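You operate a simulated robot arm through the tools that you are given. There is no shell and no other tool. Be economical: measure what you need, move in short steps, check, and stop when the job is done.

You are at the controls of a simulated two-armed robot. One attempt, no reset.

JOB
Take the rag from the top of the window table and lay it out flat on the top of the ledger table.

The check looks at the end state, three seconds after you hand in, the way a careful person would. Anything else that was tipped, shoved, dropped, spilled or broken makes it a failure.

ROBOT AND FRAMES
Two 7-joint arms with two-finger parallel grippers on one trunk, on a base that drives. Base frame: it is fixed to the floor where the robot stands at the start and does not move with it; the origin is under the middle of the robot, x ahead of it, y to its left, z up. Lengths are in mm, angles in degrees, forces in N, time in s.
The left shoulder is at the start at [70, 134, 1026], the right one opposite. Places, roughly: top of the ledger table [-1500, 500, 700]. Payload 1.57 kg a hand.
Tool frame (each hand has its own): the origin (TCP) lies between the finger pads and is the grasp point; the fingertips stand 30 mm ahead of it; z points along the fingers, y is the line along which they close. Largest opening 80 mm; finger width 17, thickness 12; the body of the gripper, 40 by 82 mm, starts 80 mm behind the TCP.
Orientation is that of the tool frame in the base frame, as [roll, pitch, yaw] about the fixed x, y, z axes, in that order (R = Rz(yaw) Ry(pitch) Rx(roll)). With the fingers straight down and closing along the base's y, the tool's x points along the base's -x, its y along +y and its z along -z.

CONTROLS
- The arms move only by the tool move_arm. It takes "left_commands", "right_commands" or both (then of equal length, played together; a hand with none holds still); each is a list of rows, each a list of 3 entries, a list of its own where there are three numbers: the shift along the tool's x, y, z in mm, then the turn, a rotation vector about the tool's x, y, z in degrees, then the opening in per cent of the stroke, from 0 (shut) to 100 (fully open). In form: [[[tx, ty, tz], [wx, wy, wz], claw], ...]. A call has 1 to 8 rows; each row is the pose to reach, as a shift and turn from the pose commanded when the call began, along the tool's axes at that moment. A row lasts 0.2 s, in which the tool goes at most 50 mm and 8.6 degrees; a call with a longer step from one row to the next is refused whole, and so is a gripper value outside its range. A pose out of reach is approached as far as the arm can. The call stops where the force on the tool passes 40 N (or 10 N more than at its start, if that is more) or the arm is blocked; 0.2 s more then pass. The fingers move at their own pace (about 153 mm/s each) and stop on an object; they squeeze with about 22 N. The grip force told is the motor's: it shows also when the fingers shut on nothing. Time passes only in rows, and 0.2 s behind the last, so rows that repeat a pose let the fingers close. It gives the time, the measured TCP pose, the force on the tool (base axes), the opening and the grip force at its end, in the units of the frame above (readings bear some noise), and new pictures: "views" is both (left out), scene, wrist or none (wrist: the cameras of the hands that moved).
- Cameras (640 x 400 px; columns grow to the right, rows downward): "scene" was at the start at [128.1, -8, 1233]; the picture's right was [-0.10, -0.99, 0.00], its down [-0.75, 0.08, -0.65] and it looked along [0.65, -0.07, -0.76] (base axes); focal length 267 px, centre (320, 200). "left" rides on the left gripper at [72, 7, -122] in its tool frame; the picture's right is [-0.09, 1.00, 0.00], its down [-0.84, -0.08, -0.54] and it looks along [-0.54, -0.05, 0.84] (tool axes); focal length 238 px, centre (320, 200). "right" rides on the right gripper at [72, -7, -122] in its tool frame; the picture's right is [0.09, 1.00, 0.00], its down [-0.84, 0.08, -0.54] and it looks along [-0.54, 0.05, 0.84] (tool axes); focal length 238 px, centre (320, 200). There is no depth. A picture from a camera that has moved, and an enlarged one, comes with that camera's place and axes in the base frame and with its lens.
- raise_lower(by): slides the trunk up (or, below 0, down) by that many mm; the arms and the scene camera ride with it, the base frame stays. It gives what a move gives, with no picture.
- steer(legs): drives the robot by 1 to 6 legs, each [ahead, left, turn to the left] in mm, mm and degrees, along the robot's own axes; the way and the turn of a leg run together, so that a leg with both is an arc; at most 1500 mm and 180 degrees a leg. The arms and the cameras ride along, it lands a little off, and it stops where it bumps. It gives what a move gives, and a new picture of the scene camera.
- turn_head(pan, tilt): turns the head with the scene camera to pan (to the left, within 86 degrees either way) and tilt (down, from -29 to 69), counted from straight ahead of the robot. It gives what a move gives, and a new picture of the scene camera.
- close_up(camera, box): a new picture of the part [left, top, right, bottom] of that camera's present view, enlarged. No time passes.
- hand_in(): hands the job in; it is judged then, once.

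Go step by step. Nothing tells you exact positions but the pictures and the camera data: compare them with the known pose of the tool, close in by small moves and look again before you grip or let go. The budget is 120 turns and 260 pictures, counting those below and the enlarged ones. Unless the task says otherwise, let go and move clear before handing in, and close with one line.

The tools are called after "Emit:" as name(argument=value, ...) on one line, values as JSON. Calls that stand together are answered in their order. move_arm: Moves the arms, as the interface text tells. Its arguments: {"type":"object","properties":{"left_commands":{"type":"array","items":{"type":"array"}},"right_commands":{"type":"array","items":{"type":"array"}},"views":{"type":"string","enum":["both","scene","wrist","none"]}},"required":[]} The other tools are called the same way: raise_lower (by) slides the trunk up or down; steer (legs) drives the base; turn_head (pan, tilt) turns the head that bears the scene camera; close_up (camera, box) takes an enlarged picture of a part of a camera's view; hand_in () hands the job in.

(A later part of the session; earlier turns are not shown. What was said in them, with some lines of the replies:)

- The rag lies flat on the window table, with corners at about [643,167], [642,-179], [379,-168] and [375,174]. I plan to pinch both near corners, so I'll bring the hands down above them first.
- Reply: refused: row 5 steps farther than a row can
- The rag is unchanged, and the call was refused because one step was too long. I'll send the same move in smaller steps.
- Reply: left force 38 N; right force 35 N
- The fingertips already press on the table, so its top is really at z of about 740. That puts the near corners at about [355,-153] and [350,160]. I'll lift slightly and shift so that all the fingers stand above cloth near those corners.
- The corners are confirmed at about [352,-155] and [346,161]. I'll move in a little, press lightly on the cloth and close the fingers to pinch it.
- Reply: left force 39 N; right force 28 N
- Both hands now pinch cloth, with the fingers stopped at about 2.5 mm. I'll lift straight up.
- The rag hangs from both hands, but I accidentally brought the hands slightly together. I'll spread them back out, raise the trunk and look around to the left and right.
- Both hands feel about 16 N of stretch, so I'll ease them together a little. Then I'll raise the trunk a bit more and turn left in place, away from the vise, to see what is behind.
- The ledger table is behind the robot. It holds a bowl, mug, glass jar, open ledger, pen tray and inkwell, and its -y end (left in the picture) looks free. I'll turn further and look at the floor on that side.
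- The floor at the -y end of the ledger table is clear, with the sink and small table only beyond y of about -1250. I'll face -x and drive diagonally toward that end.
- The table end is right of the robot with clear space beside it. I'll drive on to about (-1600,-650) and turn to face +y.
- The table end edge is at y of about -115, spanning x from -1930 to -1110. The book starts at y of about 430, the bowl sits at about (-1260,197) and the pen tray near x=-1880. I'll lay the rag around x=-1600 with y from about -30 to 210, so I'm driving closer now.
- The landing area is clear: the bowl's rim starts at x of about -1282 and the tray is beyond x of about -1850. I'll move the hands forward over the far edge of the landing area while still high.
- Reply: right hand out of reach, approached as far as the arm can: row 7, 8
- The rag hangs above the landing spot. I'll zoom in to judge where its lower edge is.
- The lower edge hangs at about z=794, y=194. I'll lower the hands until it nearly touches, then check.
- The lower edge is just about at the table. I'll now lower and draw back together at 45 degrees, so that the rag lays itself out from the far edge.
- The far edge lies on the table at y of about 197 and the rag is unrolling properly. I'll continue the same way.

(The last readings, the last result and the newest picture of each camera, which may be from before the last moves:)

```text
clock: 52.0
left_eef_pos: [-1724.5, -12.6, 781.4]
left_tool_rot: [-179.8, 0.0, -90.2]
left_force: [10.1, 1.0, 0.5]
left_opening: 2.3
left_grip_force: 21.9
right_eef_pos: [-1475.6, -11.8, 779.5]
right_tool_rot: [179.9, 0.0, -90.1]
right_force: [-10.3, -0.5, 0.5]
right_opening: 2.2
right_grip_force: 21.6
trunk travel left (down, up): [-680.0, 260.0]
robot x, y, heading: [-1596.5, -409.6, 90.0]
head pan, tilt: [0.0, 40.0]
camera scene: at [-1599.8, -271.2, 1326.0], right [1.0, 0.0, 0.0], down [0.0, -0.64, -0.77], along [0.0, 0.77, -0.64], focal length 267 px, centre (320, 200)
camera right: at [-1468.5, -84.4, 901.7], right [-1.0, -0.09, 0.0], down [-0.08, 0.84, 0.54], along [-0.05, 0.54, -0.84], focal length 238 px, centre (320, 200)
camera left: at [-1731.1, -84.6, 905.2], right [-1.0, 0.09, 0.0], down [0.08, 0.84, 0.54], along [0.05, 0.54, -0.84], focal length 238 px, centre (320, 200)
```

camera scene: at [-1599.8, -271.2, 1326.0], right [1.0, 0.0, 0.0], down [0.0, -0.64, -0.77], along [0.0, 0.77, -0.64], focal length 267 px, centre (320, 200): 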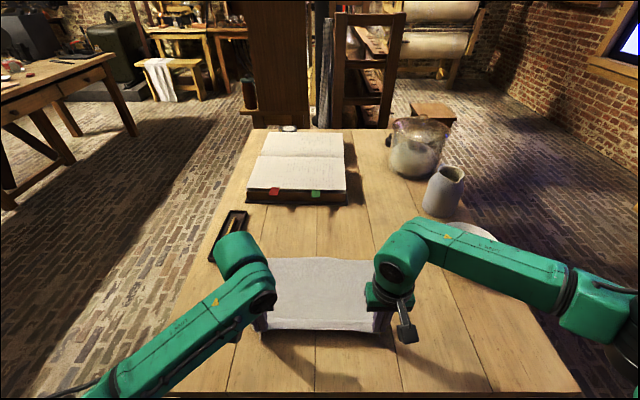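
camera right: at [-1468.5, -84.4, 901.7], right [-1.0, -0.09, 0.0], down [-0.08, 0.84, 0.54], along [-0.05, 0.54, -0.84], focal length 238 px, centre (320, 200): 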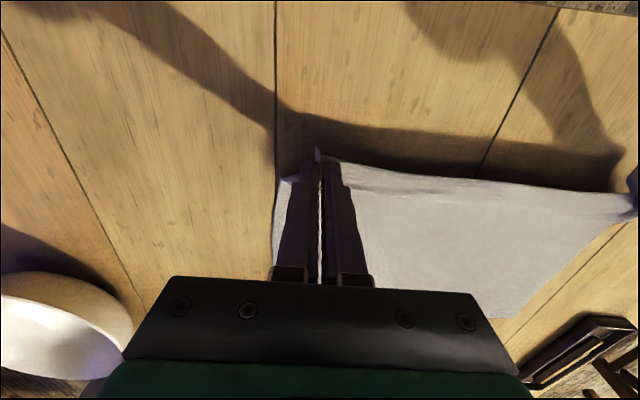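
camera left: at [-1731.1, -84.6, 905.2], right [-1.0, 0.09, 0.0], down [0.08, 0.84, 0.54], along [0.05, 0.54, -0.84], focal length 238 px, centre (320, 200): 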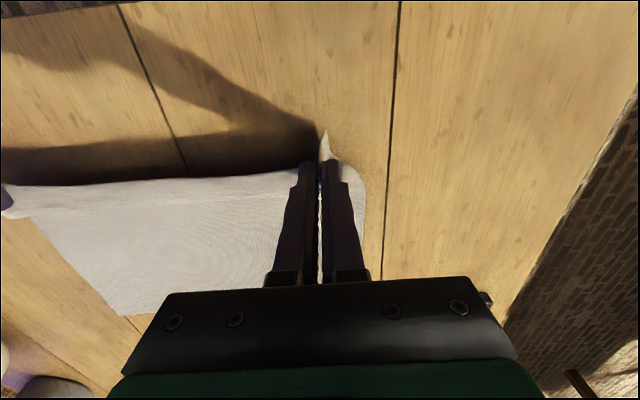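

The rag is nearly flat, with the fingertips at about z=750 still slightly above the table. I'll lower a little more while drawing back.

Emit:
move_arm(left_commands=[[[8, 0, 6], [0, 0, 0], 0], [[16, 0, 12], [0, 0, 0], 0], [[20, 0, 18], [0, 0, 0], 0], [[22, 0, 22], [0, 0, 0], 0], [[22, 0, 22], [0, 0, 0], 0]], right_commands=[[[8, 0, 6], [0, 0, 0], 0], [[16, 0, 12], [0, 0, 0], 0], [[20, 0, 18], [0, 0, 0], 0], [[22, 0, 22], [0, 0, 0], 0], [[22, 0, 22], [0, 0, 0], 0]])

```text
clock: 53.2
left_eef_pos: [-1723.8, -34.4, 758.4]
left_tool_rot: [-179.8, 0.0, -90.1]
left_force: [9.5, -0.1, -0.7]
left_opening: 2.4
left_grip_force: 22.5
right_eef_pos: [-1476.3, -33.6, 759.0]
right_tool_rot: [179.8, 0.2, -90.0]
right_force: [-7.7, 0.1, 1.0]
right_opening: 2.2
right_grip_force: 22.3
trunk travel left (down, up): [-680.0, 260.0]
robot x, y, heading: [-1598.1, -410.1, 89.9]
head pan, tilt: [0.0, 40.0]
camera scene: at [-1599.8, -271.5, 1326.0], right [1.0, 0.0, 0.0], down [0.0, -0.64, -0.77], along [0.0, 0.77, -0.64], focal length 267 px, centre (320, 200)
camera right: at [-1469.0, -105.6, 879.6], right [-1.0, -0.09, 0.0], down [-0.08, 0.84, 0.54], along [-0.05, 0.54, -0.84], focal length 238 px, centre (320, 200)
camera left: at [-1730.5, -107.0, 882.6], right [-1.0, 0.09, 0.0], down [0.08, 0.84, 0.54], along [0.05, 0.54, -0.84], focal length 238 px, centre (320, 200)
```

scene: 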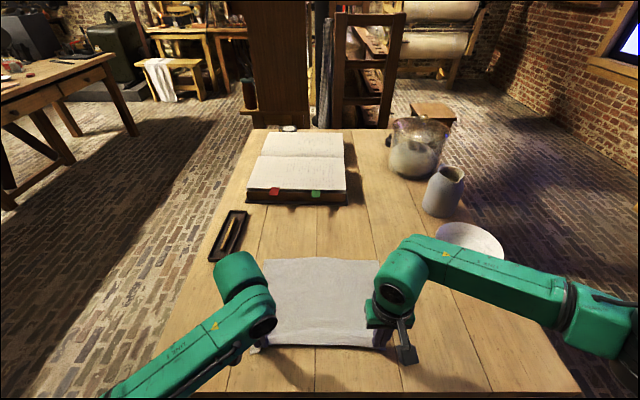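
right: 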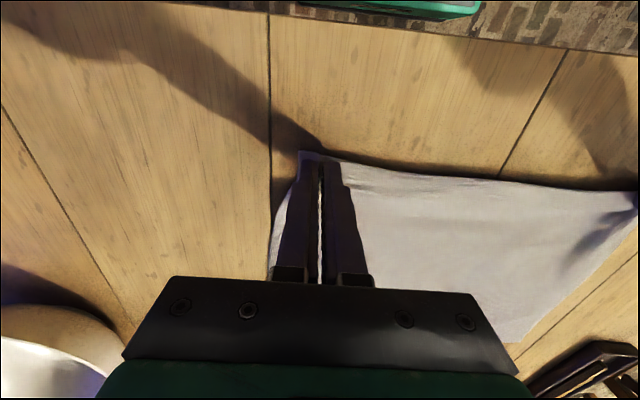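
left: 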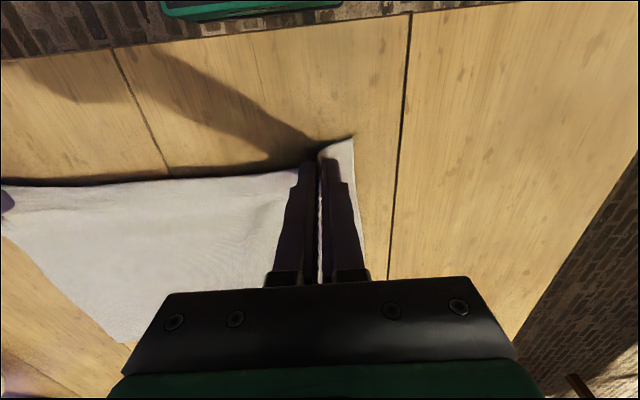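

The rag is almost fully laid. I'll lower in fine steps to find the table.

Emit:
move_arm(left_commands=[[[4, 0, 3], [0, 0, 0], 0], [[6, 0, 6], [0, 0, 0], 0], [[8, 0, 9], [0, 0, 0], 0], [[8, 0, 12], [0, 0, 0], 0], [[8, 0, 12], [0, 0, 0], 0]], right_commands=[[[4, 0, 3], [0, 0, 0], 0], [[6, 0, 6], [0, 0, 0], 0], [[8, 0, 9], [0, 0, 0], 0], [[8, 0, 12], [0, 0, 0], 0], [[8, 0, 12], [0, 0, 0], 0]])

```text
clock: 54.5
left_eef_pos: [-1722.9, -43.4, 751.7]
left_tool_rot: [-179.9, 0.6, -90.1]
left_force: [2.9, -0.7, 12.3]
left_opening: 2.4
left_grip_force: 21.8
right_eef_pos: [-1478.9, -41.7, 751.2]
right_tool_rot: [179.6, 0.8, -90.0]
right_force: [-2.0, -1.6, 13.0]
right_opening: 2.3
right_grip_force: 21.9
trunk travel left (down, up): [-680.0, 260.0]
robot x, y, heading: [-1601.5, -406.8, 89.9]
head pan, tilt: [0.0, 40.0]
stopped in row 5 (right hand): the force on the tool passed its limit (the readings are from after the stop); the commanded pose is now the measured one
camera scene: at [-1599.4, -275.6, 1326.3], right [1.0, 0.0, 0.0], down [0.0, -0.64, -0.77], along [0.0, 0.77, -0.64], focal length 267 px, centre (320, 200)
camera right: at [-1471.5, -114.9, 871.9], right [-1.0, -0.09, 0.01], down [-0.07, 0.83, 0.55], along [-0.06, 0.55, -0.83], focal length 238 px, centre (320, 200)
camera left: at [-1729.7, -116.9, 873.5], right [-1.0, 0.09, 0.0], down [0.08, 0.83, 0.55], along [0.05, 0.55, -0.83], focal length 238 px, centre (320, 200)
```

scene: 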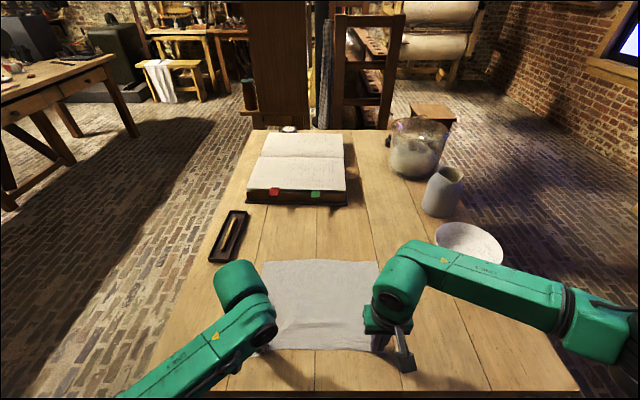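
right: 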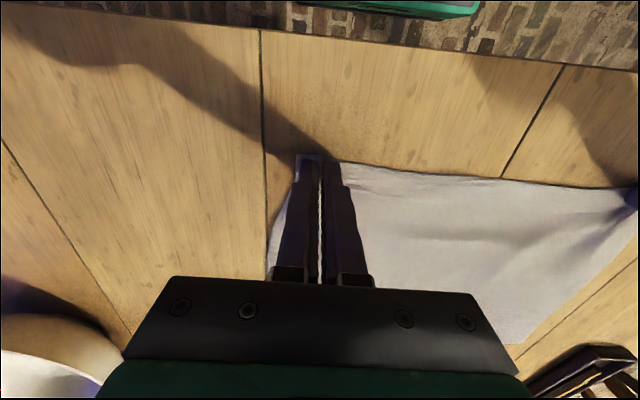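
left: 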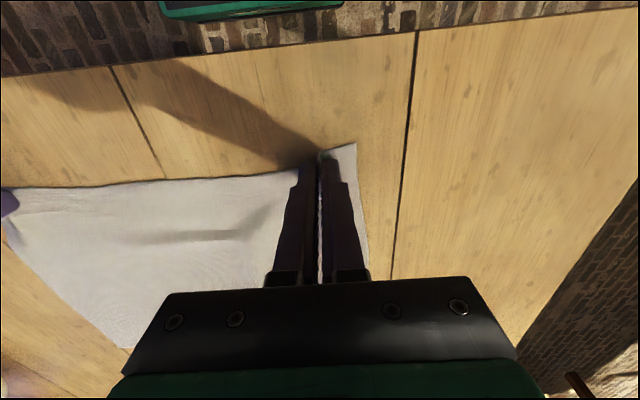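

Contact is found and the table top here is at z of about 721. I'll draw back a few mm to take out the slack, then open the fingers gently on the cloth so the pinched folds spread.

Emit:
move_arm(left_commands=[[[2, 0, -2], [0, 0, 0], 0], [[7, 0, -2], [0, 0, 0], 0], [[7, 0, -1], [0, 0, 0], 0], [[7, 0, 0], [0, 0, 0], 15], [[7, 0, 0], [0, 0, 0], 35], [[7, 0, 0], [0, 0, 0], 35]], right_commands=[[[2, 0, -2], [0, 0, 0], 0], [[7, 0, -2], [0, 0, 0], 0], [[7, 0, -1], [0, 0, 0], 0], [[7, 0, 0], [0, 0, 0], 15], [[7, 0, 0], [0, 0, 0], 35], [[7, 0, 0], [0, 0, 0], 35]])

```text
clock: 56.0
left_eef_pos: [-1724.4, -51.8, 752.4]
left_tool_rot: [-179.9, 0.5, -90.0]
left_force: [0.3, 3.2, 16.0]
left_opening: 22.5
left_grip_force: 0.1
right_eef_pos: [-1478.2, -48.9, 751.9]
right_tool_rot: [179.7, 0.8, -90.1]
right_force: [0.2, 2.9, 24.8]
right_opening: 21.2
right_grip_force: 0.0
trunk travel left (down, up): [-680.0, 260.0]
robot x, y, heading: [-1599.0, -406.0, 90.0]
head pan, tilt: [0.0, 40.0]
camera scene: at [-1600.1, -275.6, 1326.8], right [1.0, 0.0, 0.0], down [0.0, -0.64, -0.77], along [0.0, 0.77, -0.64], focal length 267 px, centre (320, 200)
camera right: at [-1470.8, -122.6, 871.8], right [-1.0, -0.09, 0.0], down [-0.07, 0.83, 0.55], along [-0.05, 0.55, -0.83], focal length 238 px, centre (320, 200)
camera left: at [-1730.8, -125.0, 873.5], right [-1.0, 0.09, 0.0], down [0.08, 0.83, 0.55], along [0.05, 0.55, -0.84], focal length 238 px, centre (320, 200)
```

scene: 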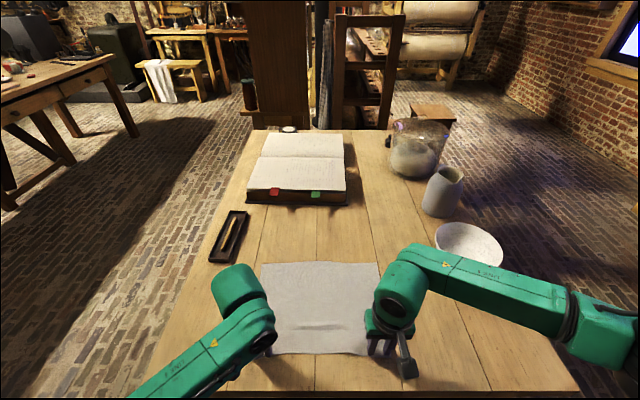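
right: 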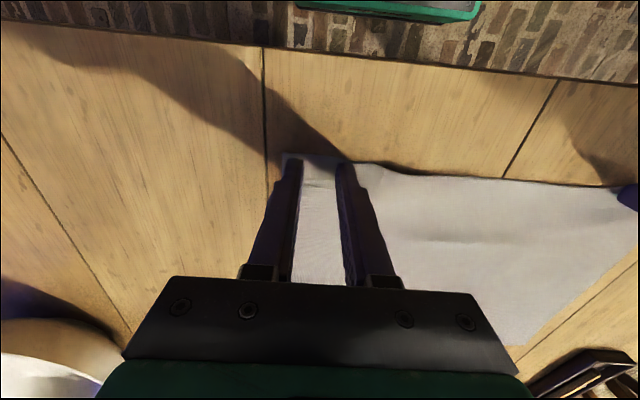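
left: 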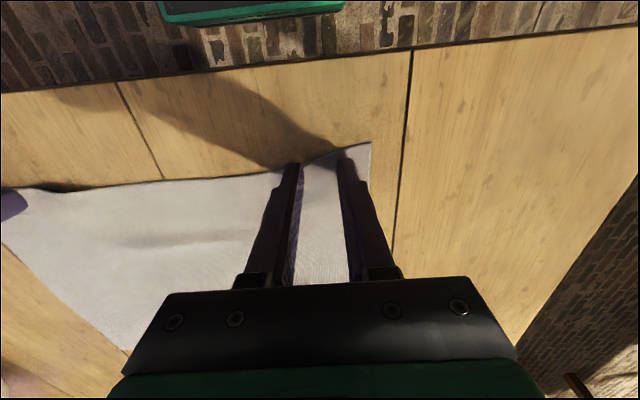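

The fingers are open and the folds have spread. While they still press lightly I'll drag back and outward a few mm to take out the faint ripple, then lift clear.

Emit:
move_arm(left_commands=[[[4, 1, 0], [0, 0, 0], 35], [[8, 3, 0], [0, 0, 0], 35], [[8, 3, -4], [0, 0, 0], 35], [[8, 3, -40], [0, 0, 0], 35], [[8, 3, -85], [0, 0, 0], 35], [[8, 3, -130], [0, 0, 0], 35], [[8, 3, -130], [0, 0, 0], 35]], right_commands=[[[4, -1, 0], [0, 0, 0], 35], [[8, -3, 0], [0, 0, 0], 35], [[8, -3, -4], [0, 0, 0], 35], [[8, -3, -40], [0, 0, 0], 35], [[8, -3, -85], [0, 0, 0], 35], [[8, -3, -130], [0, 0, 0], 35], [[8, -3, -130], [0, 0, 0], 35]])

```text
clock: 57.5
left_eef_pos: [-1723.9, -57.4, 880.6]
left_tool_rot: [-180.0, 0.3, -90.0]
left_force: [0.2, 0.6, -0.5]
left_opening: 27.8
left_grip_force: 0.0
right_eef_pos: [-1476.8, -57.5, 879.0]
right_tool_rot: [179.8, 0.4, -90.0]
right_force: [-0.2, -0.9, -0.7]
right_opening: 27.9
right_grip_force: 0.1
trunk travel left (down, up): [-680.0, 260.0]
robot x, y, heading: [-1600.2, -404.2, 90.2]
head pan, tilt: [0.0, 40.0]
camera scene: at [-1599.6, -271.5, 1326.0], right [1.0, 0.0, 0.0], down [0.0, -0.64, -0.77], along [0.0, 0.77, -0.64], focal length 267 px, centre (320, 200)
camera right: at [-1469.7, -131.0, 1000.1], right [-1.0, -0.09, 0.0], down [-0.07, 0.83, 0.55], along [-0.05, 0.55, -0.84], focal length 238 px, centre (320, 200)
camera left: at [-1730.4, -130.0, 1003.5], right [-1.0, 0.09, 0.0], down [0.08, 0.84, 0.54], along [0.05, 0.54, -0.84], focal length 238 px, centre (320, 200)
```

scene: 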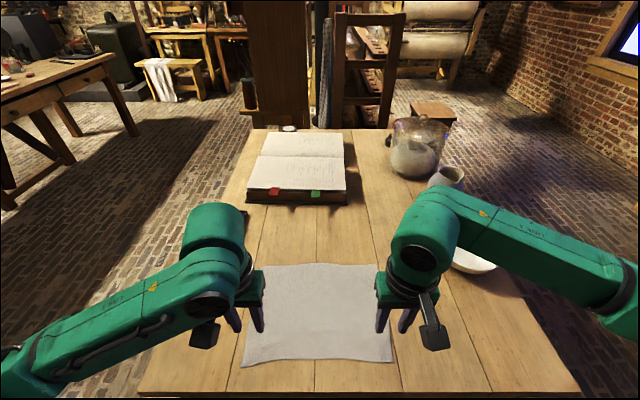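
right: 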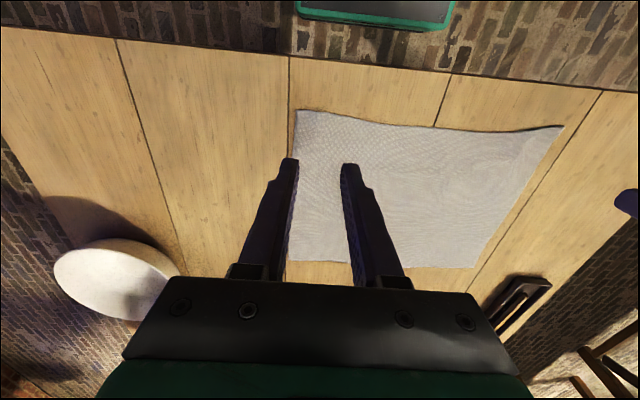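
left: 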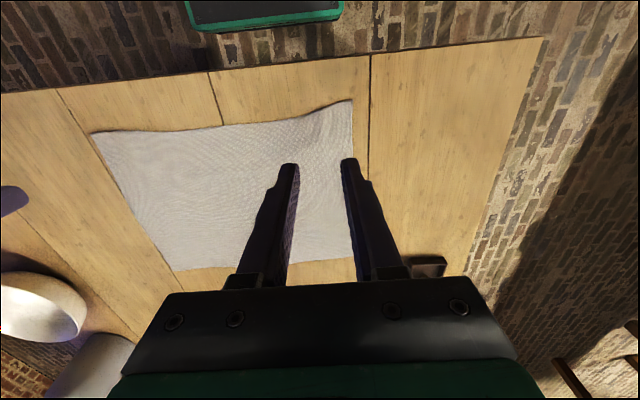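

Released, the rag lies flat on the ledger table. I'll raise the trunk and back off for a clear view before handing in.

Emit:
raise_lower(by=120)

Emit:
steer(legs=[[-220, 0, 0]])

Emit:
close_up(camera="scene", box=[160, 150, 520, 390])

```text
clock: 59.0
left_eef_pos: [-1723.8, -57.1, 1001.6]
left_tool_rot: [-179.9, 0.2, -89.9]
left_force: [0.0, 0.8, -0.4]
left_opening: 27.8
left_grip_force: 0.1
right_eef_pos: [-1477.3, -57.5, 999.4]
right_tool_rot: [179.8, 0.5, -90.2]
right_force: [-0.1, -0.1, -0.5]
right_opening: 27.9
right_grip_force: 0.1
trunk travel left (down, up): [-800.0, 140.0]
robot x, y, heading: [-1600.8, -404.7, 89.9]
head pan, tilt: [0.0, 40.0]
```

```text
clock: 60.8
left_eef_pos: [-1723.0, -280.8, 1000.5]
left_tool_rot: [-179.9, 0.1, -90.2]
left_force: [0.0, 0.5, -0.1]
left_opening: 27.7
left_grip_force: 0.0
right_eef_pos: [-1475.9, -280.9, 998.8]
right_tool_rot: [179.7, 0.4, -90.3]
right_force: [-0.7, -0.3, -0.6]
right_opening: 28.2
right_grip_force: 0.0
trunk travel left (down, up): [-800.0, 140.0]
robot x, y, heading: [-1601.1, -630.4, 89.6]
head pan, tilt: [0.0, 40.0]
camera scene: at [-1599.6, -493.7, 1445.8], right [1.0, 0.0, 0.0], down [0.0, -0.64, -0.77], along [0.0, 0.77, -0.64], focal length 267 px, centre (320, 200)
```

scene: 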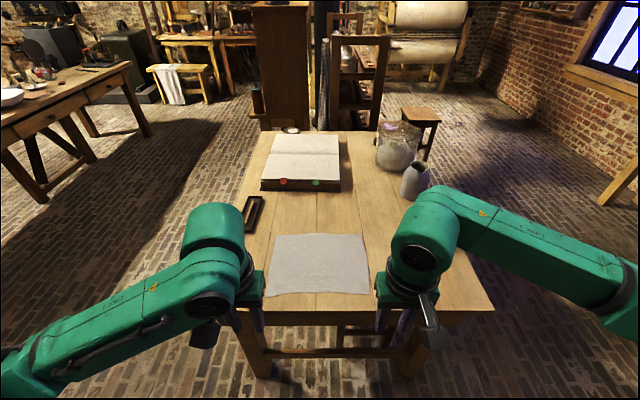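

```text
1.67 times, centred on (340, 270) of scene
camera zoom: at [-1599.6, -493.7, 1445.8], right [1.0, 0.0, 0.0], down [0.0, -0.64, -0.77], along [0.0, 0.77, -0.64], focal length 445 px, centre (287, 83)
```

zoom: 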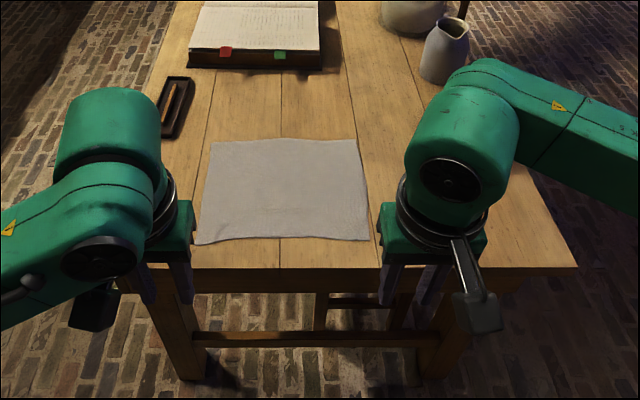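

The rag lies flat and fully on the ledger table, everything else is in place, and the robot is clear. I'm handing in.

Emit:
hand_in()

```text
The job is handed in.
```

The rag is laid out flat on the free end of the ledger table, and in the last pictures nothing else looked disturbed; I have handed the job in, but no verdict came back.
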